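You operate a simulated robot arm through the tools that you are given. There is no shell and no other tool.

Carry out the task below with a simulated robot arm. There is one attempt and no reset: what you move stays moved.

## Task
Take the spring clamp from the top of the steel rack and put it on the brown panel there. Put the blue cap on top of the black spool. Take the seal box that says "RAM 70" from the console end of the board table and put it on the blue sheet there. Put one of the glue bottles from the console end of the board table on the labelled block. Put the 4 x 50 small box from the back half of the board table on the console end of the board table and the 4 x 40 small box on the white panel there. Fetch the red funnel from the top of the blue cabinet and stand it on the raised strip of the board table. Pull the bottom left blue drawer open. The order is free. Set down upright: glue bottle, red funnel.
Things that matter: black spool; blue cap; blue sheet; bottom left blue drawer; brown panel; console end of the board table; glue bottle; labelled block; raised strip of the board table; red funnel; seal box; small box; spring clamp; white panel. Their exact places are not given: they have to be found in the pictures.

It is judged by the outcome, as a careful person would: the job done as asked, and still so three seconds after it is handed in. It fails if anything else is knocked over, pushed out of place, dropped, spilled or broken. Lids that push on must go on centred and level and be pressed home; caps that screw on are set level and turned clockwise until they are tight. Flat cloth is picked up by pressing the open fingertips on it (5 to 10 N) and closing them slowly along it; thin cloth reads only 2 to 8 mm in the jaws.

## Robot
A 7-joint arm with a two-finger parallel gripper on a trunk, on a base that drives. Base frame: it is fixed to the floor where the robot stands at the start and does not move with it; the origin is under the middle of the robot, x ahead of it, y to its left, z up; the surface under the hand at the start is at about z = 0.82. Readings come in m, rad, newtons and seconds.
With the tool pointing down near the work surface it reaches from about 0.1 to 0.54 m from the robot's upright axis, wherever it stands. Its first joint turns from -2.897 to 2.897 rad. Places, roughly: black spool (6x6x5 cm) [0.3, 2.1, 0.8]; blue cap (4x4x3 cm) [0.4, 2.2, 0.8]; blue sheet (21x16x1 cm) [-4.3, 2.2, 0.9]; bottom left blue drawer [-2.9, -1.4, 0.4]; brown panel [0.5, 0, 0.75]; console end of the board table [-4.4, 1.8, 0.9]; glue bottle [-4.25, 2, 1]; labelled block [-4.5, 2, 1]; raised strip of the board table (309x15 cm) [-5.16, 2.64, 0.92]; red funnel (6x6x8 cm) [-4.5, 0.9, 0.9]; seal box [-4.5, 1.75, 1]; small box [-4.75, 1.5, 1]; spring clamp (12x3x2 cm) [0.5, -0.1, 0.8]; white panel (20x15x2 cm) [-4.9, 1.9, 0.9]. Payload 1.57 kg.
Tool frame: the origin (TCP) lies between the finger pads and is the grasp point; the fingertips stand 0.03 m ahead of it; z points along the fingers, y is the line along which they close. Largest opening 0.08 m; finger width 0.017, thickness 0.012; the body of the gripper, 0.04 by 0.082 m, starts 0.08 m behind the TCP.
Orientation is that of the tool frame in the base frame, as [roll, pitch, yaw] about the fixed x, y, z axes, in that order (R = Rz(yaw) Ry(pitch) Rx(roll)). With the fingers straight down and closing along the base's y, the tool's x points along the base's -x, its y along +y and its z along -z.

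## Interface
- The arm moves only by the tool move_arm. Its argument "commands" is a list of rows, each a list of 7 numbers: the shift along the tool's x, y, z in units of 500 mm (1.0 is 500 mm), then the turn, a rotation vector about the tool's x, y, z in units of 60 degrees (1.0 is 60 degrees), then the finger opening in m, from 0 to 0.08. In form: [[x, y, z, rx, ry, rz, grip], ...]. A call has 1 to 20 rows; each row is the pose to reach, as a shift and turn from the pose commanded when the call began, along the tool's axes at that moment. A call with a number of a shift or a turn outside -1 to 1 is refused whole. Each row takes 0.2 s and may step no farther than 0.05 m and 0.15 rad from the row before; otherwise, or with a gripper value out of range, the whole call is refused. A pose out of reach is approached as far as the arm can. The call stops where the force on the tool passes 40 N (or 10 N more than at its start, if that is more) or the arm is blocked; 0.2 s more then pass. Each finger travels about 0.072 m/s and halts on what it meets, pressing with about 39 N; the grip force reading is that of the motor and also rises with nothing between the fingers. The clock runs only during rows and for 0.2 s after the last one: add rows that repeat a pose to give the fingers time. It gives the time, the measured TCP pose, the force on the tool (base axes), the opening and the grip force at its end, in the units of the frame above (readings bear some noise), with the torque about the TCP (base axes, N m) and any sound that the robot's microphone picked up.
- Cameras (640 x 400 px; columns grow to the right, rows downward): "scene" is now at [0.2241, 0.0111, 1.5809]; the picture's right is [-0.08, -1.00, 0.00], its down [-0.93, 0.07, -0.36] and it looks along [0.36, -0.03, -0.93] (base axes); focal length 256 px, centre (320, 200). "wrist" rides on the gripper at [0.072, -0.007, -0.122] in the tool frame; the picture's right is [0.09, 1.00, 0.00], its down [-0.84, 0.08, -0.54] and it looks along [-0.54, 0.05, 0.84] (tool axes); focal length 238 px, centre (320, 200).
- get_image(camera): a new picture of that camera. It takes no simulated time.
- raise_lower(by): slides the trunk up (or, below 0, down) by that many m; the arm and the scene camera ride with it, the base frame stays. It gives what a move gives, with no picture.
- roll_base(legs): drives the robot by 1 to 6 legs, each [ahead, left, turn to the left] in m, m and rad, along the robot's own axes; the way and the turn of a leg run together, so that a leg with both is an arc; at most 1.5 m and 3.142 rad a leg. The arm and the cameras ride along, it lands a little off, and it stops where it bumps. It gives what a move gives.
- pan_tilt(pan, tilt): turns the head with the scene camera to pan (to the left, within 1.501 rad either way) and tilt (down, from -0.506 to 1.204), counted from straight ahead of the robot. It gives what a move gives.
- probe_pixels(camera, pixels): for up to 12 pixels [column, row] of the newest picture of that camera ("zoom" is the newest enlarged one), the place [x, y, z] in the base frame of the surface seen there, good to about 0.002 m, but the place of the scene camera against the robot may be out by one fixed shift of up to 0.025 m in any direction. It takes no simulated time.
- inspect(camera, box): a new picture of the part [left, top, right, bottom] of that camera's present view, enlarged. It takes no simulated time.
- finish_job(): hands the job in; it is judged then, once.

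Unless the task says otherwise, let go and move clear before handing in.

The tools are called after "Emit:" by a JSON object that holds its "method" and its "body". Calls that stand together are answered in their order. move_arm: Moves the arm, as the interface text tells. Its arguments: {"type":"object","properties":{"commands":{"type":"array","items":{"type":"array","items":{"type":"number"}}}},"required":["commands"]} The other tools are called the same way: raise_lower (by) slides the trunk up or down; roll_base (legs) drives the base; pan_tilt (pan, tilt) turns the head that bears the scene camera; get_image (camera) takes a picture; probe_pixels (camera, pixels) gives the place of the surface under pixels of a picture; inspect (camera, box) takes an enlarged picture of a part of a camera's view; finish_job () hands the job in.

At the start:

```text
time_s: 0.0
ee_pos: [0.4027, -0.1469, 1.0432]
tool_rot: [3.141, -0.002, 3.141]
wrist_force: [0.8, -0.2, 0.1]
torque: [0.0, 0.04, -0.04]
grip_width: 0.0801
finger_force: 0.0
trunk travel left (down, up): [-0.832, 0.158]
robot x, y, heading: [-0.0013, -0.0015, -0.003]
head pan, tilt: [-0.075, 1.201]
```

scene: 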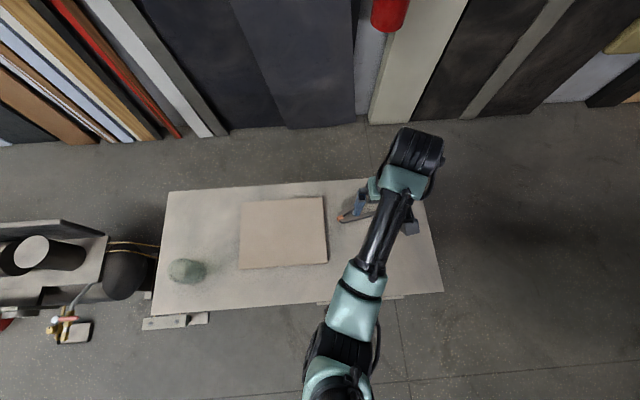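
wrist: 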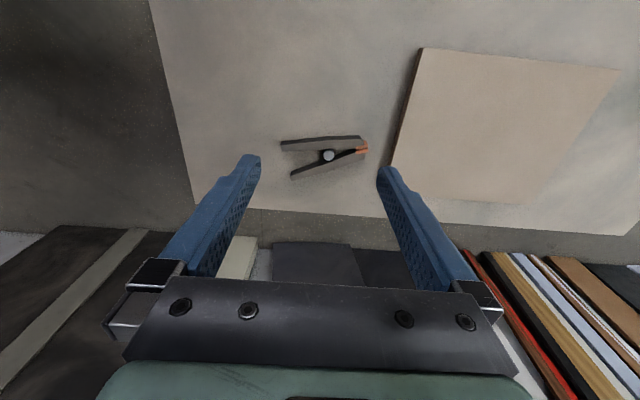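

The wrist picture shows the spring clamp around (325,152) and the brown panel around (500,125). I'll probe both to get their positions.

Emit:
{"method": "probe_pixels", "body": {"camera": "wrist", "pixels": [[328, 156], [284, 144], [293, 173], [364, 147], [340, 150], [310, 141], [310, 167], [422, 60], [610, 75], [400, 165], [540, 200], [300, 200]]}}

Emit:
{"method": "inspect", "body": {"camera": "wrist", "box": [250, 110, 410, 210]}}

```text
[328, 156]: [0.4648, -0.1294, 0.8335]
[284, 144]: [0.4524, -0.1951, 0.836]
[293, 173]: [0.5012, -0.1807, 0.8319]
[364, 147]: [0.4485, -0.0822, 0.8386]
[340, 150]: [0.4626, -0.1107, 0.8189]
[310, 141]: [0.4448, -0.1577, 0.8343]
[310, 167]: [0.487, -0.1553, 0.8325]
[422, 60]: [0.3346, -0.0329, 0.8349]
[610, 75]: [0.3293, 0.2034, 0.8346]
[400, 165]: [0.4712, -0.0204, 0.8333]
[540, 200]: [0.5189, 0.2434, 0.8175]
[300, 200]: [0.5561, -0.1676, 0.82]
```

```text
4.00 times, centred on (330, 160) of wrist
```

zoom: 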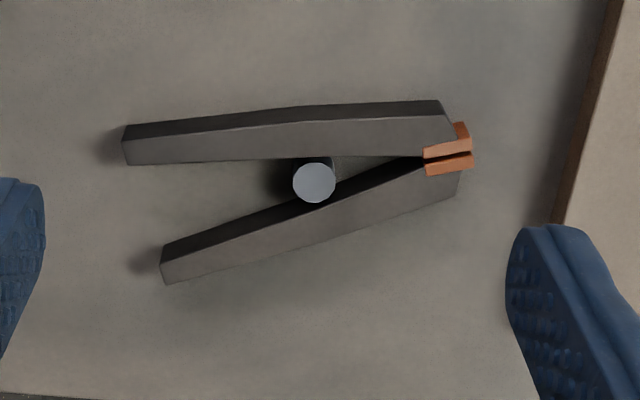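

The clamp's pivot is at about (0.465,-0.129), with the jaws toward +y and the table at z≈0.819. I'll move above it and start turning the fingers across it.

Emit:
{"method": "move_arm", "body": {"commands": [[-0.015, 0.007, 0.023, 0, 0, 0.119, 0.08], [-0.03, 0.014, 0.046, 0, 0, 0.238, 0.08], [-0.045, 0.02, 0.07, 0, 0, 0.357, 0.08], [-0.058, 0.027, 0.093, 0, 0, 0.476, 0.08], [-0.073, 0.034, 0.116, 0, 0, 0.595, 0.08], [-0.088, 0.041, 0.14, 0, 0, 0.714, 0.08], [-0.102, 0.048, 0.163, 0, 0, 0.833, 0.08], [-0.116, 0.054, 0.186, 0, 0, 0.95, 0.08]]}}

Emit:
{"method": "move_arm", "body": {"commands": [[0, 0, 0, 0, 0, 0.11, 0.08], [0, 0, 0, 0, 0, 0.22, 0.08], [0, 0, 0, 0, 0, 0.328, 0.08], [0, 0, 0, 0, 0, 0.328, 0.08]]}}

Emit:
{"method": "get_image", "body": {"camera": "wrist"}}

```text
time_s: 1.8
ee_pos: [0.4622, -0.119, 0.9498]
tool_rot: [3.141, -0.001, 2.144]
wrist_force: [0.7, -0.1, 0.2]
torque: [-0.02, -0.02, -0.02]
grip_width: 0.0802
finger_force: 0.0
trunk travel left (down, up): [-0.832, 0.158]
robot x, y, heading: [0.0027, -0.0022, 0.002]
head pan, tilt: [-0.075, 1.201]
```

```text
time_s: 2.8
ee_pos: [0.4601, -0.1206, 0.9501]
tool_rot: [-3.141, 0.0, 1.802]
wrist_force: [1.0, -0.8, 0.0]
torque: [0.01, 0.0, -0.03]
grip_width: 0.08
finger_force: 0.1
trunk travel left (down, up): [-0.832, 0.158]
robot x, y, heading: [-0.0005, 0.0001, -0.002]
head pan, tilt: [-0.075, 1.201]
```

```text
taken
```

wrist: 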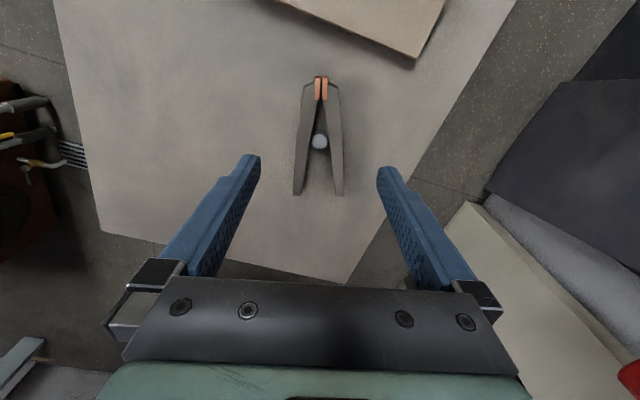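

The clamp now runs down the picture between the fingers, pivot at (320,141). I'll probe it again to check the grasp point.

Emit:
{"method": "probe_pixels", "body": {"camera": "wrist", "pixels": [[320, 141], [321, 80], [298, 190], [338, 190], [303, 115], [337, 115], [305, 92], [360, 130], [420, 55], [440, 10]]}}

```text
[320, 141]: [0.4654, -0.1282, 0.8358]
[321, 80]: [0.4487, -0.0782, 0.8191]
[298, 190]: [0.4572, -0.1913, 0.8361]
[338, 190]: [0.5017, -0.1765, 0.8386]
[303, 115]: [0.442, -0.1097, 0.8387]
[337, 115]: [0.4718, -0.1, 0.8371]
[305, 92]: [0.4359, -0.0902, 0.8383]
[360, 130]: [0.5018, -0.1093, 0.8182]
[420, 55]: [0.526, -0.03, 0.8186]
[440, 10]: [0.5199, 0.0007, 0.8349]
```

The clamp sits centred between the fingers. I'll lower to z≈0.851 and close.

Emit:
{"method": "move_arm", "body": {"commands": [[0, 0, 0.05, 0, 0, 0, 0.08], [0, 0, 0.1, 0, 0, 0, 0.08], [0, 0, 0.15, 0, 0, 0, 0.08], [0, 0, 0.18, 0, 0, 0, 0.08], [0, 0, 0.198, 0, 0, 0, 0.08], [0, 0, 0.198, 0, 0, 0, 0.08]]}}

Emit:
{"method": "move_arm", "body": {"commands": [[0, 0, 0, 0, 0, 0, 0.06], [0, 0, 0, 0, 0, 0, 0.04], [0, 0, 0, 0, 0, 0, 0.02], [0, 0, 0, 0, 0, 0, 0.0], [0, 0, 0, 0, 0, 0, 0.0]]}}

Emit:
{"method": "get_image", "body": {"camera": "wrist"}}

```text
time_s: 4.2
ee_pos: [0.4616, -0.1205, 0.8513]
tool_rot: [3.139, -0.002, 1.802]
wrist_force: [-0.1, 0.2, 0.8]
torque: [0.01, 0.0, 0.0]
grip_width: 0.08
finger_force: 0.1
trunk travel left (down, up): [-0.832, 0.158]
robot x, y, heading: [-0.0028, -0.0019, -0.002]
head pan, tilt: [-0.075, 1.201]
```

```text
time_s: 5.4
ee_pos: [0.4606, -0.1205, 0.8503]
tool_rot: [-3.141, -0.001, 1.802]
wrist_force: [-0.3, 0.1, 0.1]
torque: [-0.03, -0.04, 0.04]
grip_width: 0.0466
finger_force: 38.9
trunk travel left (down, up): [-0.832, 0.158]
robot x, y, heading: [-0.0032, -0.0012, -0.0]
head pan, tilt: [-0.075, 1.201]
```

```text
taken
```

wrist: 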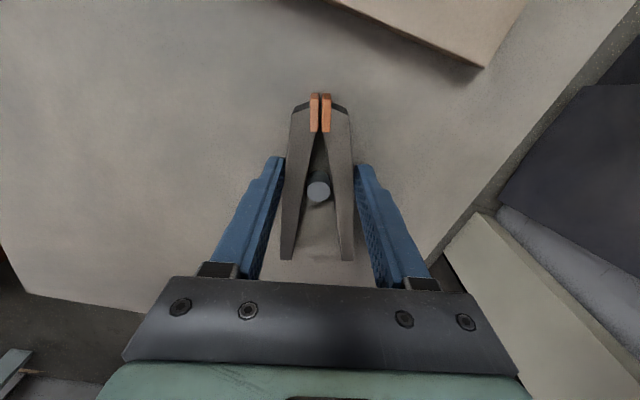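

The fingers are stopped at 0.047 with 39 N on the clamp. I'll lift it and carry it over the panel centre, about (0.42,0.09).

Emit:
{"method": "move_arm", "body": {"commands": [[0, 0, -0.04, 0, 0, 0, 0], [0, 0, -0.09, 0, 0, 0, 0], [0, 0, -0.14, 0, 0, 0, 0], [0.06, 0.003, -0.14, 0, 0, 0, 0], [0.12, 0.005, -0.14, 0, 0, 0, 0], [0.18, 0.008, -0.14, 0, 0, 0, 0], [0.24, 0.01, -0.14, 0, 0, 0, 0], [0.3, 0.012, -0.14, 0, 0, 0, 0], [0.36, 0.015, -0.14, 0, 0, 0, 0], [0.427, 0.018, -0.14, 0, 0, 0, 0], [0.427, 0.018, -0.14, 0, 0, 0, 0]]}}

Emit:
{"method": "get_image", "body": {"camera": "wrist"}}

Emit:
{"method": "get_image", "body": {"camera": "scene"}}

```text
time_s: 7.8
ee_pos: [0.419, 0.0902, 0.9209]
tool_rot: [3.141, 0.0, 1.803]
wrist_force: [-0.4, 0.0, 0.1]
torque: [0.03, -0.02, 0.04]
grip_width: 0.0
finger_force: 20.9
trunk travel left (down, up): [-0.832, 0.158]
robot x, y, heading: [-0.0025, -0.0011, 0.002]
head pan, tilt: [-0.075, 1.201]
```

```text
taken
```

wrist: 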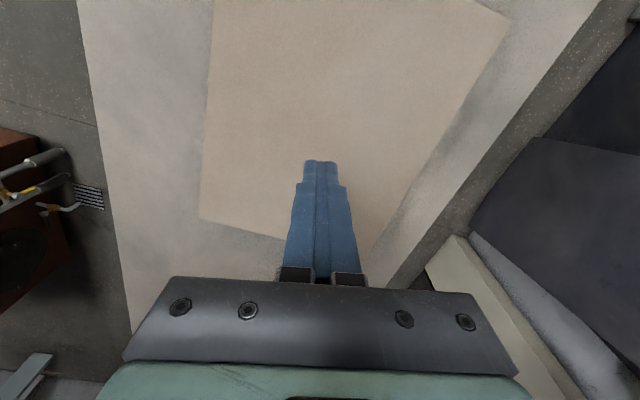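

```text
taken
```

scene: 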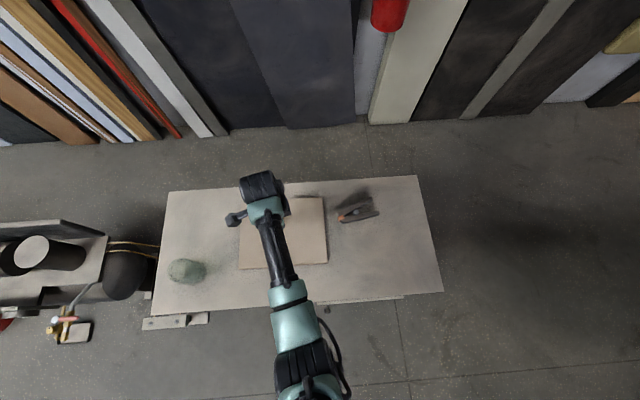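

The fingers closed on nothing (opening 0.0), and the clamp is still on the table at scene (357,210). I'll go back over it and look.

Emit:
{"method": "move_arm", "body": {"commands": [[-0.06, 0, -0.02, 0, 0, 0, 0.02], [-0.12, 0, -0.03, 0, 0, 0, 0.04], [-0.18, 0, -0.04, 0, 0, 0, 0.06], [-0.24, 0, -0.05, 0, 0, 0, 0.08], [-0.3, 0, -0.05, 0, 0, 0, 0.08], [-0.36, -0.01, -0.05, 0, 0, 0, 0.08], [-0.427, -0.018, -0.05, 0, 0, 0, 0.08], [-0.427, -0.018, -0.05, 0, 0, 0, 0.08]]}}

Emit:
{"method": "get_image", "body": {"camera": "wrist"}}

Emit:
{"method": "inspect", "body": {"camera": "wrist", "box": [260, 80, 380, 200]}}

```text
time_s: 9.6
ee_pos: [0.4622, -0.1197, 0.9457]
tool_rot: [-3.141, 0.001, 1.802]
wrist_force: [-1.0, 0.2, 0.7]
torque: [-0.03, 0.0, 0.01]
grip_width: 0.0801
finger_force: 0.1
trunk travel left (down, up): [-0.832, 0.158]
robot x, y, heading: [0.0012, 0.0004, 0.002]
head pan, tilt: [-0.075, 1.201]
```

```text
taken
```

wrist: 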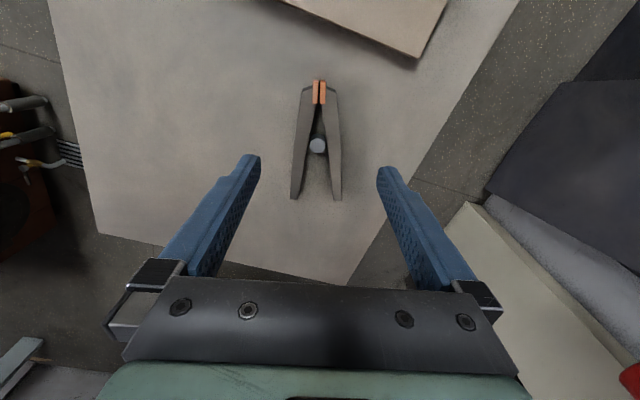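

```text
3.33 times, centred on (320, 140) of wrist
```

zoom: 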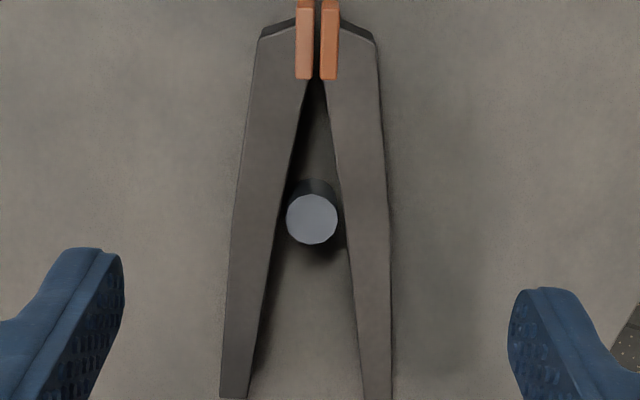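

The clamp stayed in place, and the fingers slipped off it on the way up. I'll grip again nearer its middle (pivot) and a little lower, then lift just 1 cm to test the hold.

Emit:
{"method": "move_arm", "body": {"commands": [[-0.01, -0.003, 0.05, 0, 0, 0, 0.08], [-0.02, -0.004, 0.1, 0, 0, 0, 0.08], [-0.024, -0.004, 0.15, 0, 0, 0, 0.08], [-0.024, -0.004, 0.18, 0, 0, 0, 0.08], [-0.024, -0.004, 0.193, 0, 0, 0, 0.08], [-0.024, -0.004, 0.193, 0, 0, 0, 0.08]]}}

Emit:
{"method": "move_arm", "body": {"commands": [[0, 0, 0, 0, 0, 0, 0.06], [0, 0, 0, 0, 0, 0, 0.045], [0, 0, 0, 0, 0, 0, 0.03], [0, 0, 0, 0, 0, 0, 0.02], [0, 0, 0, 0, 0, 0, 0.0], [0, 0, 0, 0, 0, 0, 0.0], [0, 0, 0, 0, 0, 0, 0.0]]}}

Emit:
{"method": "move_arm", "body": {"commands": [[0, 0, -0.01, 0, 0, 0, 0], [0, 0, -0.02, 0, 0, 0, 0], [0, 0, -0.03, 0, 0, 0, 0]]}}

Emit:
{"method": "get_image", "body": {"camera": "wrist"}}

```text
time_s: 11.0
ee_pos: [0.4611, -0.1321, 0.8495]
tool_rot: [3.141, 0.0, 1.803]
wrist_force: [-1.1, 0.9, 4.4]
torque: [-0.03, 0.26, -0.11]
grip_width: 0.0802
finger_force: 0.2
trunk travel left (down, up): [-0.832, 0.158]
robot x, y, heading: [-0.0008, 0.0021, 0.002]
head pan, tilt: [-0.075, 1.201]
```

```text
time_s: 12.6
ee_pos: [0.4614, -0.1324, 0.8505]
tool_rot: [3.141, 0.0, 1.802]
wrist_force: [-2.6, -3.7, 8.4]
torque: [-0.17, 0.28, 0.08]
grip_width: 0.0486
finger_force: 38.9
trunk travel left (down, up): [-0.832, 0.158]
robot x, y, heading: [0.0017, -0.0004, -0.002]
head pan, tilt: [-0.075, 1.201]
```

```text
time_s: 13.4
ee_pos: [0.4625, -0.133, 0.8643]
tool_rot: [-3.141, 0.0, 1.803]
wrist_force: [0.0, 0.0, -1.1]
torque: [0.01, -0.03, -0.01]
grip_width: 0.0484
finger_force: 39.0
trunk travel left (down, up): [-0.832, 0.158]
robot x, y, heading: [0.0031, -0.0008, 0.004]
head pan, tilt: [-0.075, 1.201]
```

```text
taken
```

wrist: 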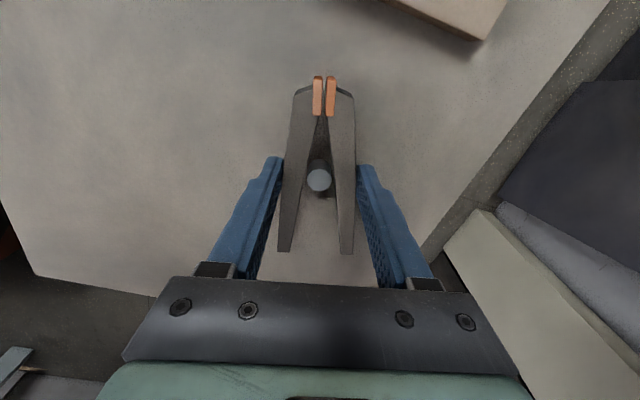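

The clamp is lifted and held (opening 0.0484, about 1 N of load). I'll carry it gently over the panel.

Emit:
{"method": "move_arm", "body": {"commands": [[0, 0, -0.01, 0, 0, 0, 0], [0, 0, -0.02, 0, 0, 0, 0], [0, 0, -0.035, 0, 0, 0, 0], [0, 0, -0.05, 0, 0, 0, 0], [0.02, 0.001, -0.06, 0, 0, 0, 0], [0.05, 0.003, -0.06, 0, 0, 0, 0], [0.09, 0.004, -0.06, 0, 0, 0, 0], [0.13, 0.006, -0.06, 0, 0, 0, 0], [0.17, 0.008, -0.06, 0, 0, 0, 0], [0.21, 0.01, -0.06, 0, 0, 0, 0], [0.25, 0.012, -0.06, 0, 0, 0, 0], [0.29, 0.013, -0.06, 0, 0, 0, 0], [0.33, 0.014, -0.06, 0, 0, 0, 0], [0.37, 0.015, -0.06, 0, 0, 0, 0], [0.41, 0.016, -0.06, 0, 0, 0, 0], [0.435, 0.017, -0.06, 0, 0, 0, 0], [0.444, 0.017, -0.06, 0, 0, 0, 0], [0.444, 0.017, -0.06, 0, 0, 0, 0]]}}

Emit:
{"method": "get_image", "body": {"camera": "wrist"}}

```text
time_s: 17.2
ee_pos: [0.4201, 0.0862, 0.8938]
tool_rot: [-3.139, -0.001, 1.803]
wrist_force: [0.3, 0.3, -1.8]
torque: [-0.04, 0.0, -0.02]
grip_width: 0.0484
finger_force: 38.8
trunk travel left (down, up): [-0.832, 0.158]
robot x, y, heading: [-0.0027, 0.0013, 0.002]
head pan, tilt: [-0.075, 1.201]
```

```text
taken
```

wrist: 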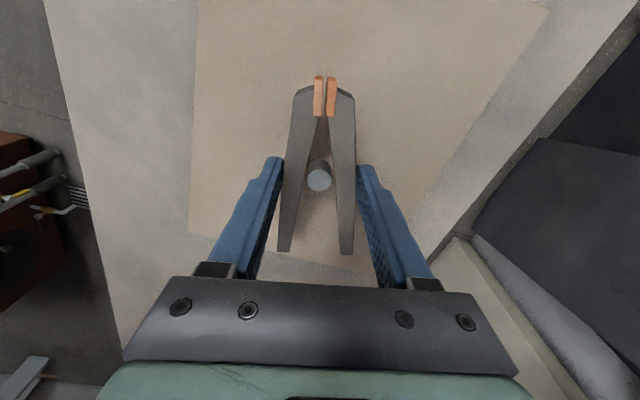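

The clamp hangs over the panel. I'll lower about 27 mm until it rests, then open.

Emit:
{"method": "move_arm", "body": {"commands": [[0, 0, 0.02, 0, 0, 0, 0], [0, 0, 0.04, 0, 0, 0, 0], [0, 0, 0.05, 0, 0, 0, 0], [0, 0, 0.054, 0, 0, 0, 0], [0, 0, 0.054, 0, 0, 0, 0]]}}

Emit:
{"method": "move_arm", "body": {"commands": [[0, 0, 0, 0, 0, 0, 0.05], [0, 0, 0, 0, 0, 0, 0.06], [0, 0, 0, 0, 0, 0, 0.08], [0, 0, 0, 0, 0, 0, 0.08], [0, 0, -0.05, 0, 0, 0, 0.08], [0, 0, -0.1, 0, 0, 0, 0.08], [0, 0, -0.18, 0, 0, 0, 0.08], [0, 0, -0.26, 0, 0, 0, 0.08]]}}

Emit:
{"method": "get_image", "body": {"camera": "wrist"}}

```text
time_s: 18.4
ee_pos: [0.4187, 0.0857, 0.8679]
tool_rot: [-3.141, 0.0, 1.802]
wrist_force: [0.3, 0.5, -1.6]
torque: [0.01, -0.01, 0.04]
grip_width: 0.0483
finger_force: 39.4
trunk travel left (down, up): [-0.832, 0.158]
robot x, y, heading: [-0.0013, -0.0013, -0.003]
head pan, tilt: [-0.075, 1.201]
```

```text
time_s: 20.2
ee_pos: [0.4184, 0.0861, 0.9975]
tool_rot: [-3.142, -0.001, 1.803]
wrist_force: [-0.7, -0.6, -0.1]
torque: [-0.01, 0.03, 0.02]
grip_width: 0.0802
finger_force: 0.1
trunk travel left (down, up): [-0.832, 0.158]
robot x, y, heading: [0.0031, -0.0027, -0.002]
head pan, tilt: [-0.075, 1.201]
```

```text
taken
```

wrist: 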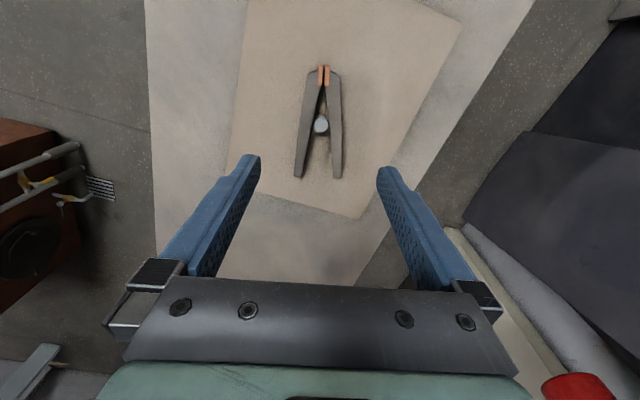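

The clamp lies fully on the panel. Next is the spool and cap near (0.3,2.1), so I'll turn the head left and look.

Emit:
{"method": "pan_tilt", "body": {"pan": 1.3, "tilt": 0.55}}

Emit:
{"method": "get_image", "body": {"camera": "scene"}}

```text
time_s: 21.7
ee_pos: [0.419, 0.0859, 0.9968]
tool_rot: [3.141, 0.0, 1.803]
wrist_force: [0.8, -0.6, 0.0]
torque: [0.01, -0.03, 0.01]
grip_width: 0.0801
finger_force: 0.0
trunk travel left (down, up): [-0.832, 0.158]
robot x, y, heading: [-0.0017, 0.0018, 0.0]
head pan, tilt: [1.3, 0.55]
```

```text
taken
```

scene: 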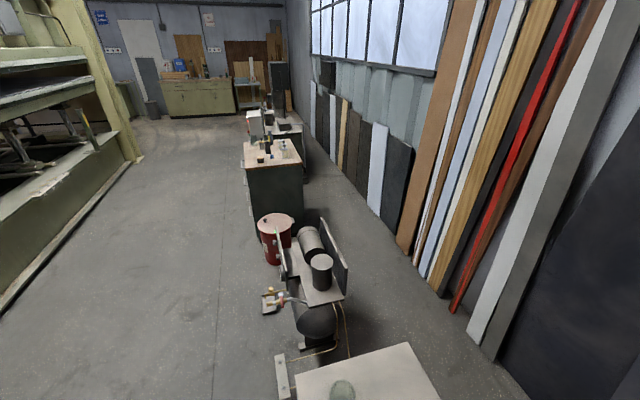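

The workbench with the small items is at scene (272,155), beyond a compressor at (310,280). I'll probe the layout and zoom in.

Emit:
{"method": "probe_pixels", "body": {"camera": "scene", "pixels": [[262, 160], [285, 142], [245, 165], [300, 163], [272, 225], [285, 258], [270, 300], [282, 375], [262, 255], [230, 250], [250, 125], [245, 225]]}}

Emit:
{"method": "inspect", "body": {"camera": "scene", "box": [220, 90, 340, 210]}}

```text
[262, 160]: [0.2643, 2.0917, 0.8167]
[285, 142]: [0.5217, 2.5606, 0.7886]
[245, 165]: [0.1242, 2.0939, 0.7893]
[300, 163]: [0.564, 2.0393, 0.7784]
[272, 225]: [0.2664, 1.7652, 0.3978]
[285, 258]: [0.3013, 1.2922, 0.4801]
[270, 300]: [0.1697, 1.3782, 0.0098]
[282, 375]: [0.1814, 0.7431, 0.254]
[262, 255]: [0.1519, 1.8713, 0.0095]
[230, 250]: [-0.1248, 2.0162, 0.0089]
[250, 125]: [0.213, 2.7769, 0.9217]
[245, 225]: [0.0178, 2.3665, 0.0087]
```

```text
3.33 times, centred on (280, 150) of scene
```

zoom: 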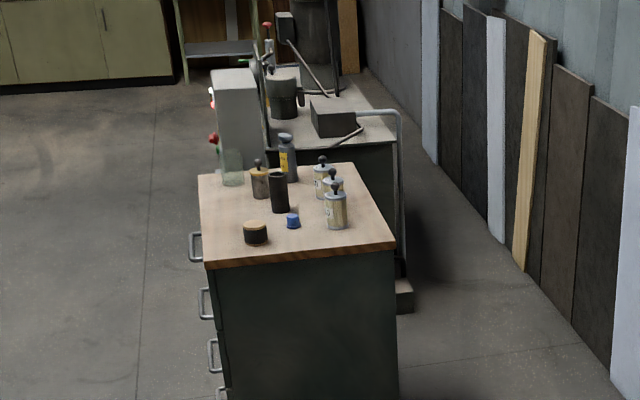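

Emit:
{"method": "probe_pixels", "body": {"camera": "zoom", "pixels": [[255, 225], [255, 243], [293, 215], [293, 226], [278, 178], [336, 195], [260, 172], [205, 205], [205, 266], [395, 245], [190, 247], [200, 300]]}}

Emit:
{"method": "pan_tilt", "body": {"pan": 1.5, "tilt": 1.1}}

Emit:
{"method": "get_image", "body": {"camera": "scene"}}

```text
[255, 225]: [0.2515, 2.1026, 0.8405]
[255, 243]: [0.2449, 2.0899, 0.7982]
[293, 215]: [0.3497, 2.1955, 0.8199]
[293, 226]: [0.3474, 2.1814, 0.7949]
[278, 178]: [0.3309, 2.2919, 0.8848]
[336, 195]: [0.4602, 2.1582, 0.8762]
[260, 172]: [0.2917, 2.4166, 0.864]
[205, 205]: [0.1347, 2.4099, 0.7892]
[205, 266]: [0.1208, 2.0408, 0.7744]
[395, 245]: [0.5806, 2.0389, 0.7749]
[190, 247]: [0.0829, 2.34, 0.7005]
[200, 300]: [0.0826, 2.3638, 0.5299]
```

```text
time_s: 22.7
ee_pos: [0.418, 0.0856, 0.9964]
tool_rot: [3.14, 0.001, 1.805]
wrist_force: [-0.6, 0.6, 0.1]
torque: [0.0, 0.04, 0.05]
grip_width: 0.08
finger_force: 0.2
trunk travel left (down, up): [-0.832, 0.158]
robot x, y, heading: [-0.001, 0.0034, 0.002]
head pan, tilt: [1.499, 1.1]
```

```text
taken
```

scene: 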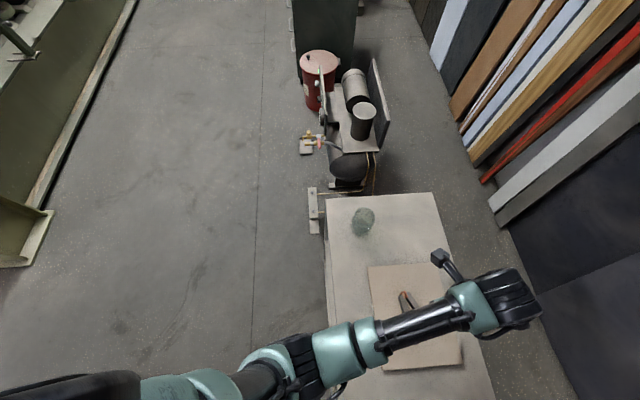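

The driving aisle to the left of the rack (x<0.1) is clear. I'll probe the rack's edge, the bin and the other obstacles to learn clearances.

Emit:
{"method": "probe_pixels", "body": {"camera": "scene", "pixels": [[327, 260], [333, 380], [327, 200], [311, 190], [312, 230], [301, 148], [308, 100], [300, 70], [298, 40], [50, 240], [360, 220], [240, 300]]}}

```text
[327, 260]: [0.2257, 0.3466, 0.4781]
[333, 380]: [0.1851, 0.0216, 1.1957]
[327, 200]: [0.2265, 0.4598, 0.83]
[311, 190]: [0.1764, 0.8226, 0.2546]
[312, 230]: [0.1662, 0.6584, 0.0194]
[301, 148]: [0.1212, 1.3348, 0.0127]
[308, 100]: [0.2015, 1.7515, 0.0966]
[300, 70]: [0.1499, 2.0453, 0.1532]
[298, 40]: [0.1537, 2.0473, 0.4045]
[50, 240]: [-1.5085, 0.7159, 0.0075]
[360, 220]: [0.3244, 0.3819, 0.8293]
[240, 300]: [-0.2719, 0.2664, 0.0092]
```

The rack front is at x≈0.226 and the bench drawer handles at x≈0.083. I'll back off 0.3 m, slide left along the aisle to y≈2.14, and look at the bench.

Emit:
{"method": "roll_base", "body": {"legs": [[-0.3, 0, 0], [0, 1.07, 0], [0, 1.07, 0]]}}

Emit:
{"method": "pan_tilt", "body": {"pan": 0.0, "tilt": 0.9}}

Emit:
{"method": "get_image", "body": {"camera": "scene"}}

Emit:
{"method": "get_image", "body": {"camera": "wrist"}}

```text
time_s: 34.9
ee_pos: [0.1092, 2.223, 0.9972]
tool_rot: [3.142, -0.001, 1.815]
wrist_force: [0.3, -0.3, 0.1]
torque: [-0.02, 0.01, 0.01]
grip_width: 0.0801
finger_force: 0.0
trunk travel left (down, up): [-0.832, 0.158]
robot x, y, heading: [-0.3079, 2.13, 0.015]
head pan, tilt: [1.499, 1.1]
```

```text
time_s: 36.5
ee_pos: [0.1079, 2.2218, 0.9966]
tool_rot: [3.141, 0.0, 1.812]
wrist_force: [-0.4, -0.3, 0.2]
torque: [-0.02, -0.02, -0.02]
grip_width: 0.0801
finger_force: 0.1
trunk travel left (down, up): [-0.832, 0.158]
robot x, y, heading: [-0.3066, 2.1313, 0.013]
head pan, tilt: [0.0, 0.901]
```

```text
taken
```

scene: 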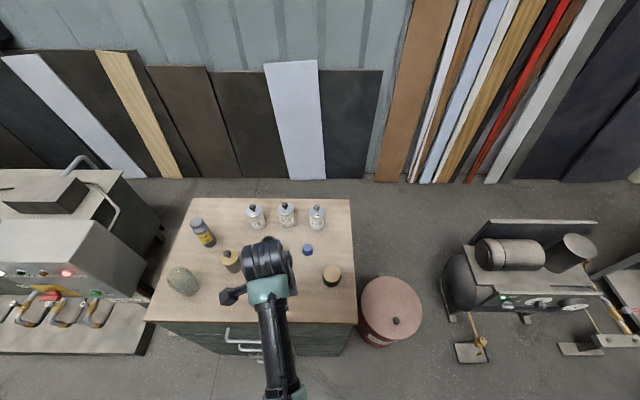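

```text
taken
```

wrist: 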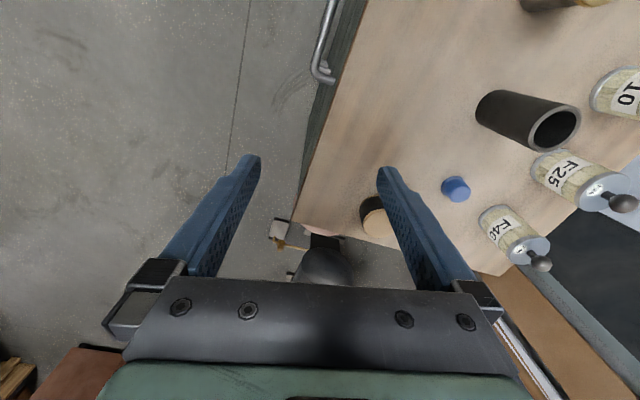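

The cap is at scene (308,250) and the spool (tan top, black side) at (332,275). I'll roll forward about 0.17 m to bring both within reach.

Emit:
{"method": "roll_base", "body": {"legs": [[0.17, 0, -0.013]]}}

Emit:
{"method": "get_image", "body": {"camera": "wrist"}}

Emit:
{"method": "get_image", "body": {"camera": "scene"}}

```text
time_s: 38.0
ee_pos: [0.2773, 2.2177, 0.9967]
tool_rot: [3.141, 0.0, 1.8]
wrist_force: [0.6, -0.2, -0.4]
torque: [-0.01, 0.0, 0.01]
grip_width: 0.0797
finger_force: 0.1
trunk travel left (down, up): [-0.832, 0.158]
robot x, y, heading: [-0.1371, 2.1338, -0.001]
head pan, tilt: [0.0, 0.901]
```

```text
taken
```

wrist: 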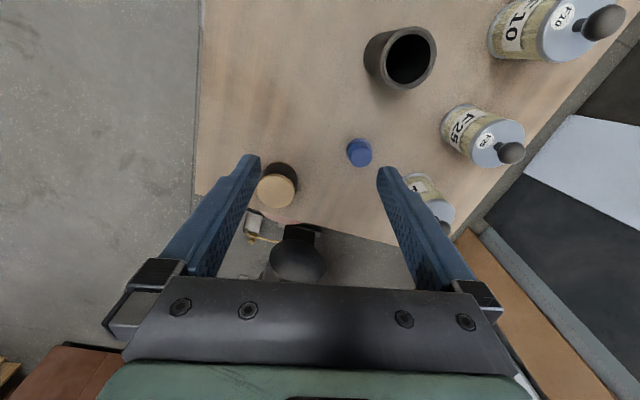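

```text
taken
```

scene: 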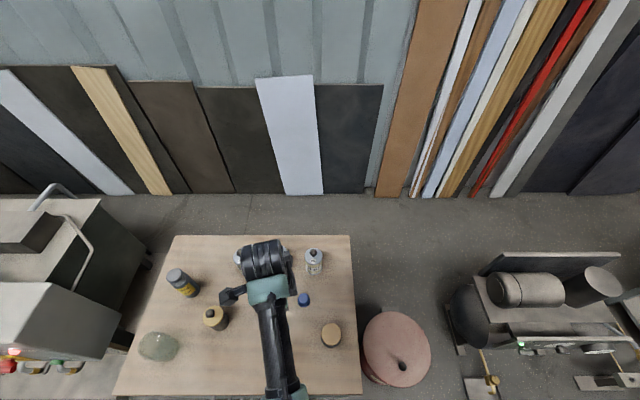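

Emit:
{"method": "inspect", "body": {"camera": "wrist", "box": [230, 120, 390, 220]}}

Emit:
{"method": "probe_pixels", "body": {"camera": "wrist", "pixels": [[360, 148], [360, 140], [350, 150], [371, 152], [360, 163], [360, 175], [275, 190], [262, 188], [295, 190], [276, 176], [276, 206], [330, 150]]}}

```text
4.00 times, centred on (310, 170) of wrist
```

zoom: 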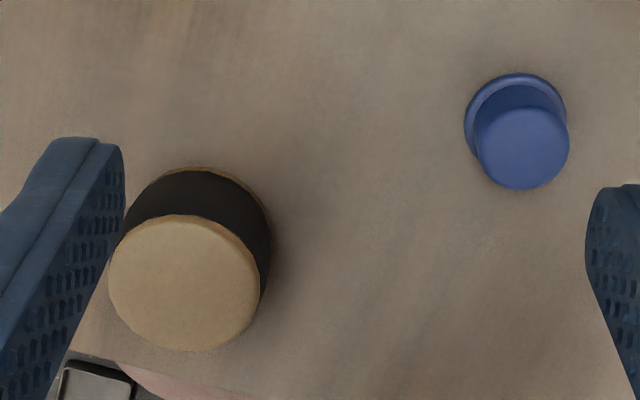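

```text
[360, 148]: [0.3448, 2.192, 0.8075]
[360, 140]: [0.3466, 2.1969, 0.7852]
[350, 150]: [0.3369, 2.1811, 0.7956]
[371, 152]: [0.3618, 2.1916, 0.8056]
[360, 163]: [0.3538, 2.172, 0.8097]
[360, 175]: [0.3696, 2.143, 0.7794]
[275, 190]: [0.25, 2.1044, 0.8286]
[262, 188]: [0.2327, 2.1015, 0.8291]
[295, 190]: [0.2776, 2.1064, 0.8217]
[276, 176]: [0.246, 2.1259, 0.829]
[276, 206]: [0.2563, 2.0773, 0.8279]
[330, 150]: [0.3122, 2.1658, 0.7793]
```

Emit:
{"method": "probe_pixels", "body": {"camera": "zoom", "pixels": [[522, 148], [480, 148], [565, 148], [522, 112], [522, 185], [515, 78], [466, 125], [184, 283], [112, 275], [256, 285], [184, 220], [184, 346]]}}

```text
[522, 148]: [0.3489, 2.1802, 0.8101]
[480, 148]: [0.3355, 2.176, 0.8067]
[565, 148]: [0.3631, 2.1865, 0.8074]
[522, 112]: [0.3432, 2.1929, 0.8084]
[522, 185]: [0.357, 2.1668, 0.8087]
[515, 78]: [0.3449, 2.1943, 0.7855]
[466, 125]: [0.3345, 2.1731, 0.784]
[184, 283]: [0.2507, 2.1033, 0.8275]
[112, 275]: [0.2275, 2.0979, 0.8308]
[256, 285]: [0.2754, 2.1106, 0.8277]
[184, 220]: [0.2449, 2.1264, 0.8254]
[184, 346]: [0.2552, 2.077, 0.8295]
```

The cap's centre is (0.349,2.181), top z≈0.809. The spool's centre is (0.251,2.103), top z≈0.829. I'll move above the cap at a middle height and check alignment.

Emit:
{"method": "move_arm", "body": {"commands": [[-0.02, 0.025, 0.0, 0, 0, 0, 0.07], [-0.05, 0.06, 0.0, 0, 0, 0, 0.06], [-0.08, 0.1, 0.03, 0, 0, 0, 0.06], [-0.105, 0.123, 0.08, 0, 0, 0, 0.06], [-0.105, 0.123, 0.14, 0, 0, 0, 0.06], [-0.105, 0.123, 0.193, 0, 0, 0, 0.06], [-0.105, 0.123, 0.193, 0, 0, 0, 0.06]]}}

Emit:
{"method": "get_image", "body": {"camera": "wrist"}}

```text
time_s: 39.6
ee_pos: [0.349, 2.1814, 0.9]
tool_rot: [3.14, 0.0, 1.8]
wrist_force: [-0.1, 0.0, 0.2]
torque: [0.04, -0.02, 0.0]
grip_width: 0.0601
finger_force: 0.1
trunk travel left (down, up): [-0.832, 0.158]
robot x, y, heading: [-0.1395, 2.133, 0.001]
head pan, tilt: [0.0, 0.901]
```

```text
taken
```

wrist: 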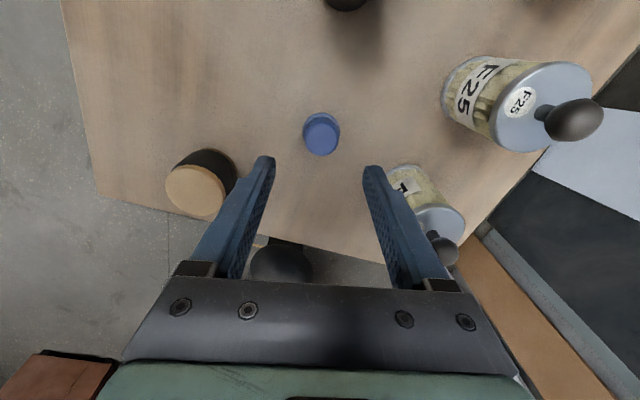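

Emit:
{"method": "probe_pixels", "body": {"camera": "wrist", "pixels": [[321, 137], [307, 137], [336, 137], [321, 126], [322, 152], [390, 180], [400, 195], [410, 220], [200, 190]]}}

```text
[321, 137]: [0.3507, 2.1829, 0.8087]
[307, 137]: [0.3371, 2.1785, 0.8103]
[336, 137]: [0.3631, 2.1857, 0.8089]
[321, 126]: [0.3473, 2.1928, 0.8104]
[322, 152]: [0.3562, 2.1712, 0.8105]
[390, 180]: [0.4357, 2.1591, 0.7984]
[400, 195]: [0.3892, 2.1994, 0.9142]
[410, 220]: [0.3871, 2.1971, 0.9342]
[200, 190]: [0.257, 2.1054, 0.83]
```

The cap is centred under the hand at (0.350,2.182). I'll descend to TCP z≈0.818, close, and lift.

Emit:
{"method": "move_arm", "body": {"commands": [[0, 0.002, 0.05, 0, 0, 0, 0.06], [0, 0.002, 0.1, 0, 0, 0, 0.06], [0, 0.002, 0.14, 0, 0, 0, 0.06], [0, 0.002, 0.164, 0, 0, 0, 0.06], [0, 0.002, 0.164, 0, 0, 0, 0.05], [0, 0.002, 0.164, 0, 0, 0, 0.04], [0, 0.002, 0.164, 0, 0, 0, 0.03], [0, 0.002, 0.164, 0, 0, 0, 0.02], [0, 0.002, 0.164, 0, 0, 0, 0.01], [0, 0.002, 0.164, 0, 0, 0, 0.0]]}}

Emit:
{"method": "move_arm", "body": {"commands": [[0, 0, -0.02, 0, 0, 0, 0], [0, 0, -0.05, 0, 0, 0, 0], [0, 0, -0.1, 0, 0, 0, 0], [0, 0, -0.15, 0, 0, 0, 0], [0, 0, -0.15, 0, 0, 0, 0]]}}

Emit:
{"method": "get_image", "body": {"camera": "wrist"}}

```text
time_s: 41.8
ee_pos: [0.3495, 2.1825, 0.8186]
tool_rot: [3.141, 0.001, 1.802]
wrist_force: [-1.2, 0.0, -0.5]
torque: [-0.01, 0.04, 0.0]
grip_width: 0.0283
finger_force: 38.8
trunk travel left (down, up): [-0.832, 0.158]
robot x, y, heading: [-0.1399, 2.1317, 0.001]
head pan, tilt: [0.0, 0.901]
```

```text
time_s: 43.0
ee_pos: [0.3503, 2.1819, 0.8934]
tool_rot: [-3.141, 0.001, 1.801]
wrist_force: [-0.4, 0.5, -0.8]
torque: [-0.01, -0.02, 0.0]
grip_width: 0.0284
finger_force: 38.2
trunk travel left (down, up): [-0.832, 0.158]
robot x, y, heading: [-0.1425, 2.1342, -0.002]
head pan, tilt: [0.0, 0.901]
```

```text
taken
```

wrist: 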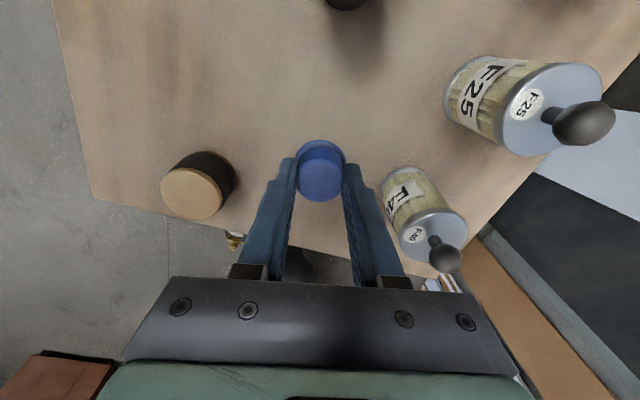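

The cap is held. I'll re-probe the spool top from here, centre about (193,193).

Emit:
{"method": "probe_pixels", "body": {"camera": "wrist", "pixels": [[193, 193], [165, 190], [221, 195], [195, 169], [192, 217], [192, 192], [194, 194]]}}

Emit:
{"method": "inspect", "body": {"camera": "wrist", "box": [140, 130, 268, 242]}}

```text
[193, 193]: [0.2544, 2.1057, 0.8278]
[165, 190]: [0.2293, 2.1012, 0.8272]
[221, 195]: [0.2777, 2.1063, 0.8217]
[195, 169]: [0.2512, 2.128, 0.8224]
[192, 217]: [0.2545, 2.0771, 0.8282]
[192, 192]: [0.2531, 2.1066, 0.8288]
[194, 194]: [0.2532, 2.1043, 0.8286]
```

```text
3.57 times, centred on (204, 186) of wrist
```

zoom: 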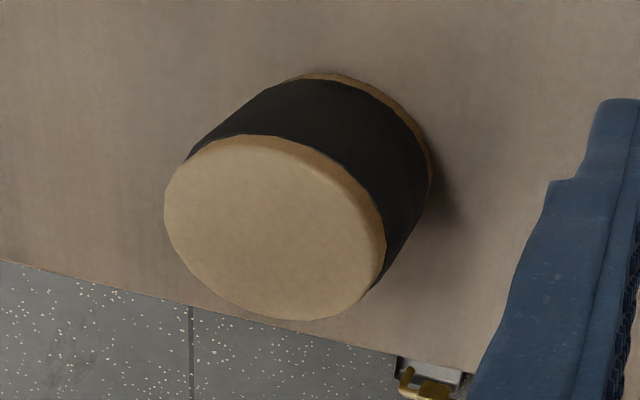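

The spool's centre is (0.2535,2.104) with its top at 0.828. I'll carry the cap over it and hold above to check.

Emit:
{"method": "move_arm", "body": {"commands": [[-0.02, -0.04, 0, 0, 0, 0, 0], [-0.04, -0.085, 0, 0, 0, 0, 0], [-0.06, -0.13, 0, 0, 0, 0, 0], [-0.085, -0.175, 0, 0, 0, 0, 0], [-0.1, -0.21, 0, 0, 0, 0, 0], [-0.108, -0.223, 0, 0, 0, 0, 0], [-0.108, -0.223, 0.02, 0, 0, 0, 0], [-0.108, -0.223, 0.02, 0, 0, 0, 0]]}}

Emit:
{"method": "get_image", "body": {"camera": "wrist"}}

```text
time_s: 44.8
ee_pos: [0.255, 2.1022, 0.884]
tool_rot: [-3.141, 0.0, 1.801]
wrist_force: [0.6, 0.0, -0.6]
torque: [0.01, 0.0, 0.0]
grip_width: 0.0283
finger_force: 38.4
trunk travel left (down, up): [-0.832, 0.158]
robot x, y, heading: [-0.1339, 2.1306, -0.004]
head pan, tilt: [0.0, 0.901]
```

```text
taken
```

wrist: 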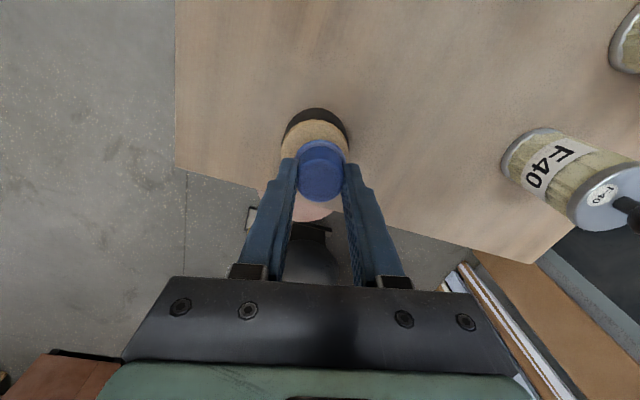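

Emit:
{"method": "probe_pixels", "body": {"camera": "wrist", "pixels": [[286, 148], [290, 135], [316, 123], [343, 140], [283, 150], [347, 148], [321, 160], [302, 165], [340, 165], [322, 196], [321, 178]]}}

Emit:
{"method": "inspect", "body": {"camera": "wrist", "box": [256, 90, 384, 210]}}

```text
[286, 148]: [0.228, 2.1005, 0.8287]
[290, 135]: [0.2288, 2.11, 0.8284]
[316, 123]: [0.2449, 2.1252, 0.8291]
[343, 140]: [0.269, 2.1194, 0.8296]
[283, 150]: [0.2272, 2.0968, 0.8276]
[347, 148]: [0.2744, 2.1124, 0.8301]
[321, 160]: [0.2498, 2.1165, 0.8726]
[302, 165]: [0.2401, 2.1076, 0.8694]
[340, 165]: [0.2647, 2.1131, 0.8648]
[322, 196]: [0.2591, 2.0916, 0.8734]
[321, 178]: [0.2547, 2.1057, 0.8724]
```

```text
3.33 times, centred on (320, 150) of wrist
```

zoom: 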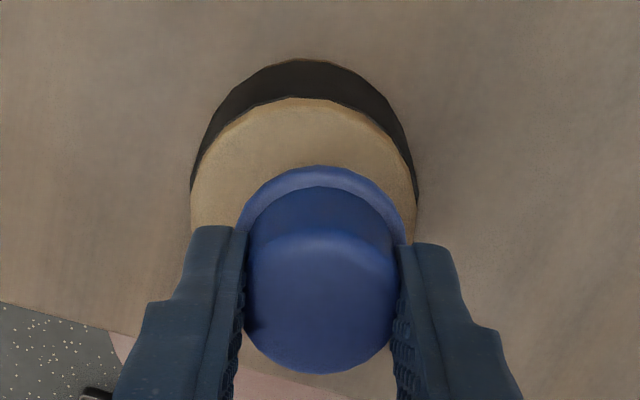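

A fit to the rim puts the spool's centre at (0.252,2.1005), and the cap is about 4 mm off it. I'll correct, set it down, and release.

Emit:
{"method": "move_arm", "body": {"commands": [[-0.006, -0.0065, 0.01, 0, 0, 0, 0], [-0.006, -0.0065, 0.02, 0, 0, 0, 0], [-0.006, -0.0065, 0.026, 0, 0, 0, 0], [-0.006, -0.0065, 0.03, 0, 0, 0, 0], [-0.006, -0.0065, 0.033, 0, 0, 0, 0], [-0.006, -0.0065, 0.033, 0, 0, 0, 0]]}}

```text
time_s: 46.2
ee_pos: [0.2534, 2.0997, 0.8684]
tool_rot: [3.138, 0.0, 1.803]
wrist_force: [-0.1, 0.8, 9.7]
torque: [-0.02, 0.1, -0.03]
grip_width: 0.0281
finger_force: 38.5
trunk travel left (down, up): [-0.832, 0.158]
robot x, y, heading: [-0.1387, 2.1326, -0.005]
head pan, tilt: [0.0, 0.901]
```

The cap bears on the spool with about 10 N. I'll open, lift clear, and look.

Emit:
{"method": "move_arm", "body": {"commands": [[0, 0, -0.002, 0, 0, 0, 0.03], [0, 0, -0.002, 0, 0, 0, 0.045], [0, 0, -0.002, 0, 0, 0, 0.06], [0, 0, -0.002, 0, 0, 0, 0.06], [0, 0, -0.04, 0, 0, 0, 0.06], [0, 0, -0.1, 0, 0, 0, 0.06], [0, 0, -0.18, 0, 0, 0, 0.06], [0, 0, -0.26, 0, 0, 0, 0.06], [0, 0, -0.26, 0, 0, 0, 0.06]]}}

Emit:
{"method": "get_image", "body": {"camera": "wrist"}}

Emit:
{"method": "inspect", "body": {"camera": "wrist", "box": [240, 80, 400, 200]}}

```text
time_s: 48.2
ee_pos: [0.2532, 2.1, 0.9976]
tool_rot: [3.14, -0.001, 1.802]
wrist_force: [-0.8, 0.1, 0.1]
torque: [-0.01, -0.03, 0.0]
grip_width: 0.0602
finger_force: 0.1
trunk travel left (down, up): [-0.832, 0.158]
robot x, y, heading: [-0.1409, 2.1319, -0.005]
head pan, tilt: [0.0, 0.901]
```

```text
taken
```

wrist: 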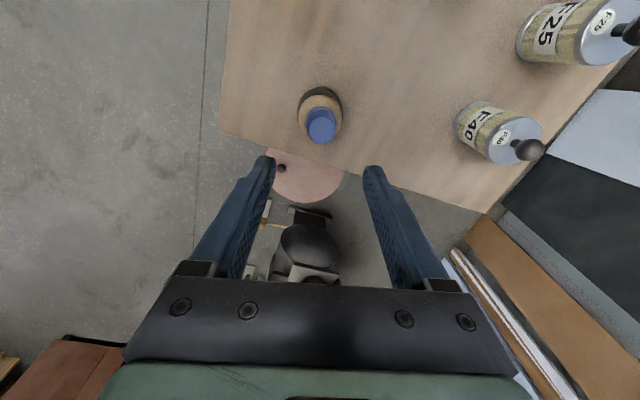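

```text
3.33 times, centred on (320, 140) of wrist
```

zoom: 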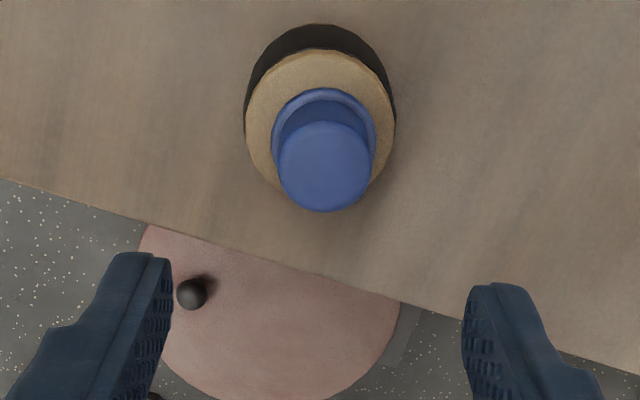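

The cap sits level on the spool. Next I need to cross the room to the board table, so I'll back away from the bench and look left.

Emit:
{"method": "roll_base", "body": {"legs": [[-0.45, 0, 0]]}}

Emit:
{"method": "pan_tilt", "body": {"pan": 1.5, "tilt": 0.5}}

Emit:
{"method": "get_image", "body": {"camera": "scene"}}

```text
time_s: 50.9
ee_pos: [-0.2019, 2.0996, 0.9979]
tool_rot: [-3.141, -0.002, 1.796]
wrist_force: [-0.1, 0.2, -0.8]
torque: [0.02, 0.01, 0.02]
grip_width: 0.0602
finger_force: 0.1
trunk travel left (down, up): [-0.832, 0.158]
robot x, y, heading: [-0.594, 2.1367, -0.004]
head pan, tilt: [0.0, 0.901]
```

```text
time_s: 52.5
ee_pos: [-0.2002, 2.1004, 0.9986]
tool_rot: [3.141, -0.002, 1.796]
wrist_force: [-0.5, 0.3, 0.2]
torque: [0.02, -0.02, 0.02]
grip_width: 0.06
finger_force: 0.0
trunk travel left (down, up): [-0.832, 0.158]
robot x, y, heading: [-0.5943, 2.1372, -0.006]
head pan, tilt: [1.499, 0.499]
```

```text
taken
```

scene: 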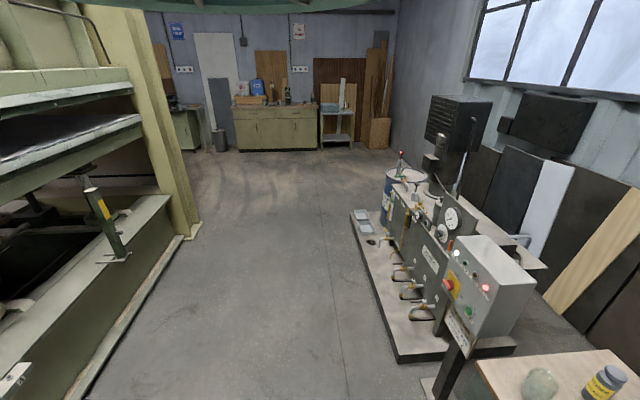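

Emit:
{"method": "probe_pixels", "body": {"camera": "scene", "pixels": [[90, 390], [185, 240], [350, 215], [400, 360], [190, 160], [240, 150], [330, 148], [215, 180], [120, 170], [180, 150], [60, 130], [300, 300]]}}

Emit:
{"method": "roll_base", "body": {"legs": [[0, 0, 1.2]]}}

Emit:
{"method": "get_image", "body": {"camera": "scene"}}

```text
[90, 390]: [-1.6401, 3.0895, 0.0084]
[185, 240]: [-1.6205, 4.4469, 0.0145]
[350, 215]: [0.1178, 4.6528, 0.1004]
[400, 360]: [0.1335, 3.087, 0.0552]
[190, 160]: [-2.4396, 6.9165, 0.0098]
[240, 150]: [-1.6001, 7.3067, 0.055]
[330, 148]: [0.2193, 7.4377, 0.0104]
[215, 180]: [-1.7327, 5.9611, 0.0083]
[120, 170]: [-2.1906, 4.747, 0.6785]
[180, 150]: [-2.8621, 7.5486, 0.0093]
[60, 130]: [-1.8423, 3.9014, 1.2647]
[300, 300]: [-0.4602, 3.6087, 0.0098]
```

```text
time_s: 55.9
ee_pos: [-0.4198, 2.4887, 0.9972]
tool_rot: [3.142, -0.002, 3.001]
wrist_force: [0.1, -0.5, -0.2]
torque: [0.02, 0.0, -0.01]
grip_width: 0.0599
finger_force: 0.1
trunk travel left (down, up): [-0.832, 0.158]
robot x, y, heading: [-0.5935, 2.1354, 1.195]
head pan, tilt: [1.499, 0.499]
```

```text
taken
```

scene: 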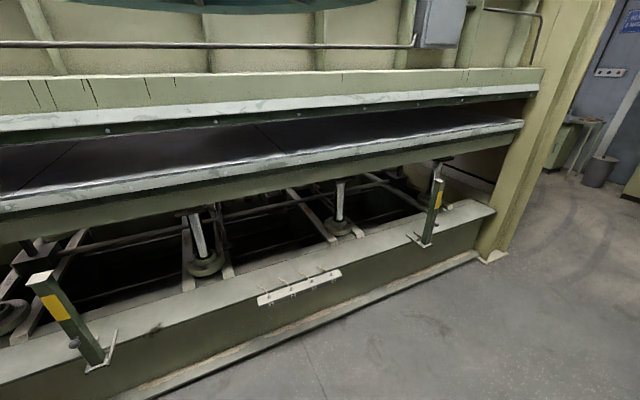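

A large press fills x<-1.6 up to y≈4.45, so I need to find which end to drive round. I'll turn further and look toward the southwest.

Emit:
{"method": "roll_base", "body": {"legs": [[0, 0, 1.94]]}}

Emit:
{"method": "pan_tilt", "body": {"pan": 0.9, "tilt": 0.4}}

Emit:
{"method": "get_image", "body": {"camera": "scene"}}

```text
time_s: 61.0
ee_pos: [-0.9866, 2.1621, 0.9979]
tool_rot: [-3.14, -0.001, -1.326]
wrist_force: [0.0, 0.2, -0.7]
torque: [-0.02, 0.01, 0.02]
grip_width: 0.0601
finger_force: 0.1
trunk travel left (down, up): [-0.832, 0.158]
robot x, y, heading: [-0.5892, 2.1332, -3.131]
head pan, tilt: [1.499, 0.499]
```

```text
time_s: 62.0
ee_pos: [-0.988, 2.1622, 0.9984]
tool_rot: [3.141, 0.0, -1.326]
wrist_force: [0.3, -0.3, -0.1]
torque: [-0.03, 0.0, 0.0]
grip_width: 0.06
finger_force: 0.1
trunk travel left (down, up): [-0.832, 0.158]
robot x, y, heading: [-0.5941, 2.1389, -3.129]
head pan, tilt: [0.901, 0.4]
```

```text
taken
```

scene: 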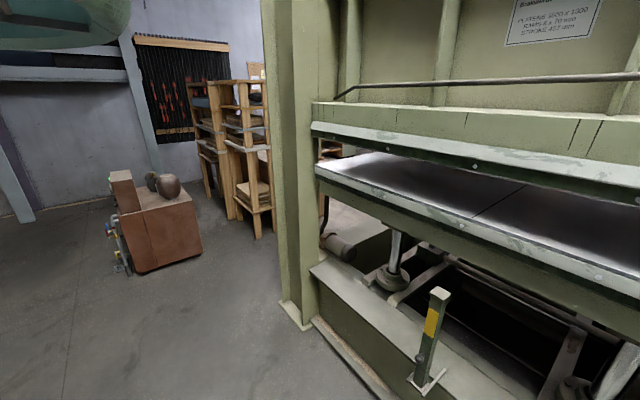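

Emit:
{"method": "probe_pixels", "body": {"camera": "scene", "pixels": [[300, 325], [285, 300], [120, 215], [205, 250], [135, 270], [262, 235], [225, 210], [40, 210], [200, 145], [250, 280], [60, 300], [270, 260]]}}

Emit:
{"method": "pan_tilt", "body": {"pan": 1.5, "tilt": 0.4}}

Emit:
{"method": "get_image", "body": {"camera": "scene"}}

```text
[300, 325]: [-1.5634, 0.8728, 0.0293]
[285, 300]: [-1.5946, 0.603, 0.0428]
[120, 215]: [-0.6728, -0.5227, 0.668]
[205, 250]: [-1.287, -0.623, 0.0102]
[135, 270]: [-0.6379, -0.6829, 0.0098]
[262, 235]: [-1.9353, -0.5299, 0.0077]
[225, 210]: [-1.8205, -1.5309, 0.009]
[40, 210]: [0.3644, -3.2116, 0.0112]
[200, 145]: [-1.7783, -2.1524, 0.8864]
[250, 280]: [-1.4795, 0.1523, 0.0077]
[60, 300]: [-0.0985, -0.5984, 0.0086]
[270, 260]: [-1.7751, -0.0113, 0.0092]
```

```text
time_s: 63.0
ee_pos: [-0.987, 2.162, 0.998]
tool_rot: [-3.141, 0.001, -1.326]
wrist_force: [-0.5, 0.2, -0.1]
torque: [-0.02, -0.03, -0.01]
grip_width: 0.0601
finger_force: 0.0
trunk travel left (down, up): [-0.832, 0.158]
robot x, y, heading: [-0.5941, 2.1323, -3.137]
head pan, tilt: [1.499, 0.4]
```

```text
taken
```

scene: 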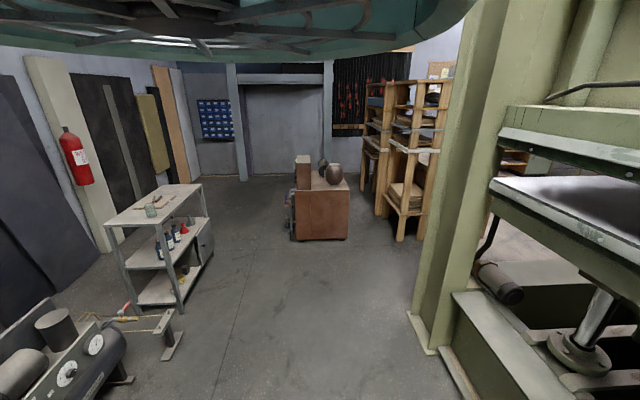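

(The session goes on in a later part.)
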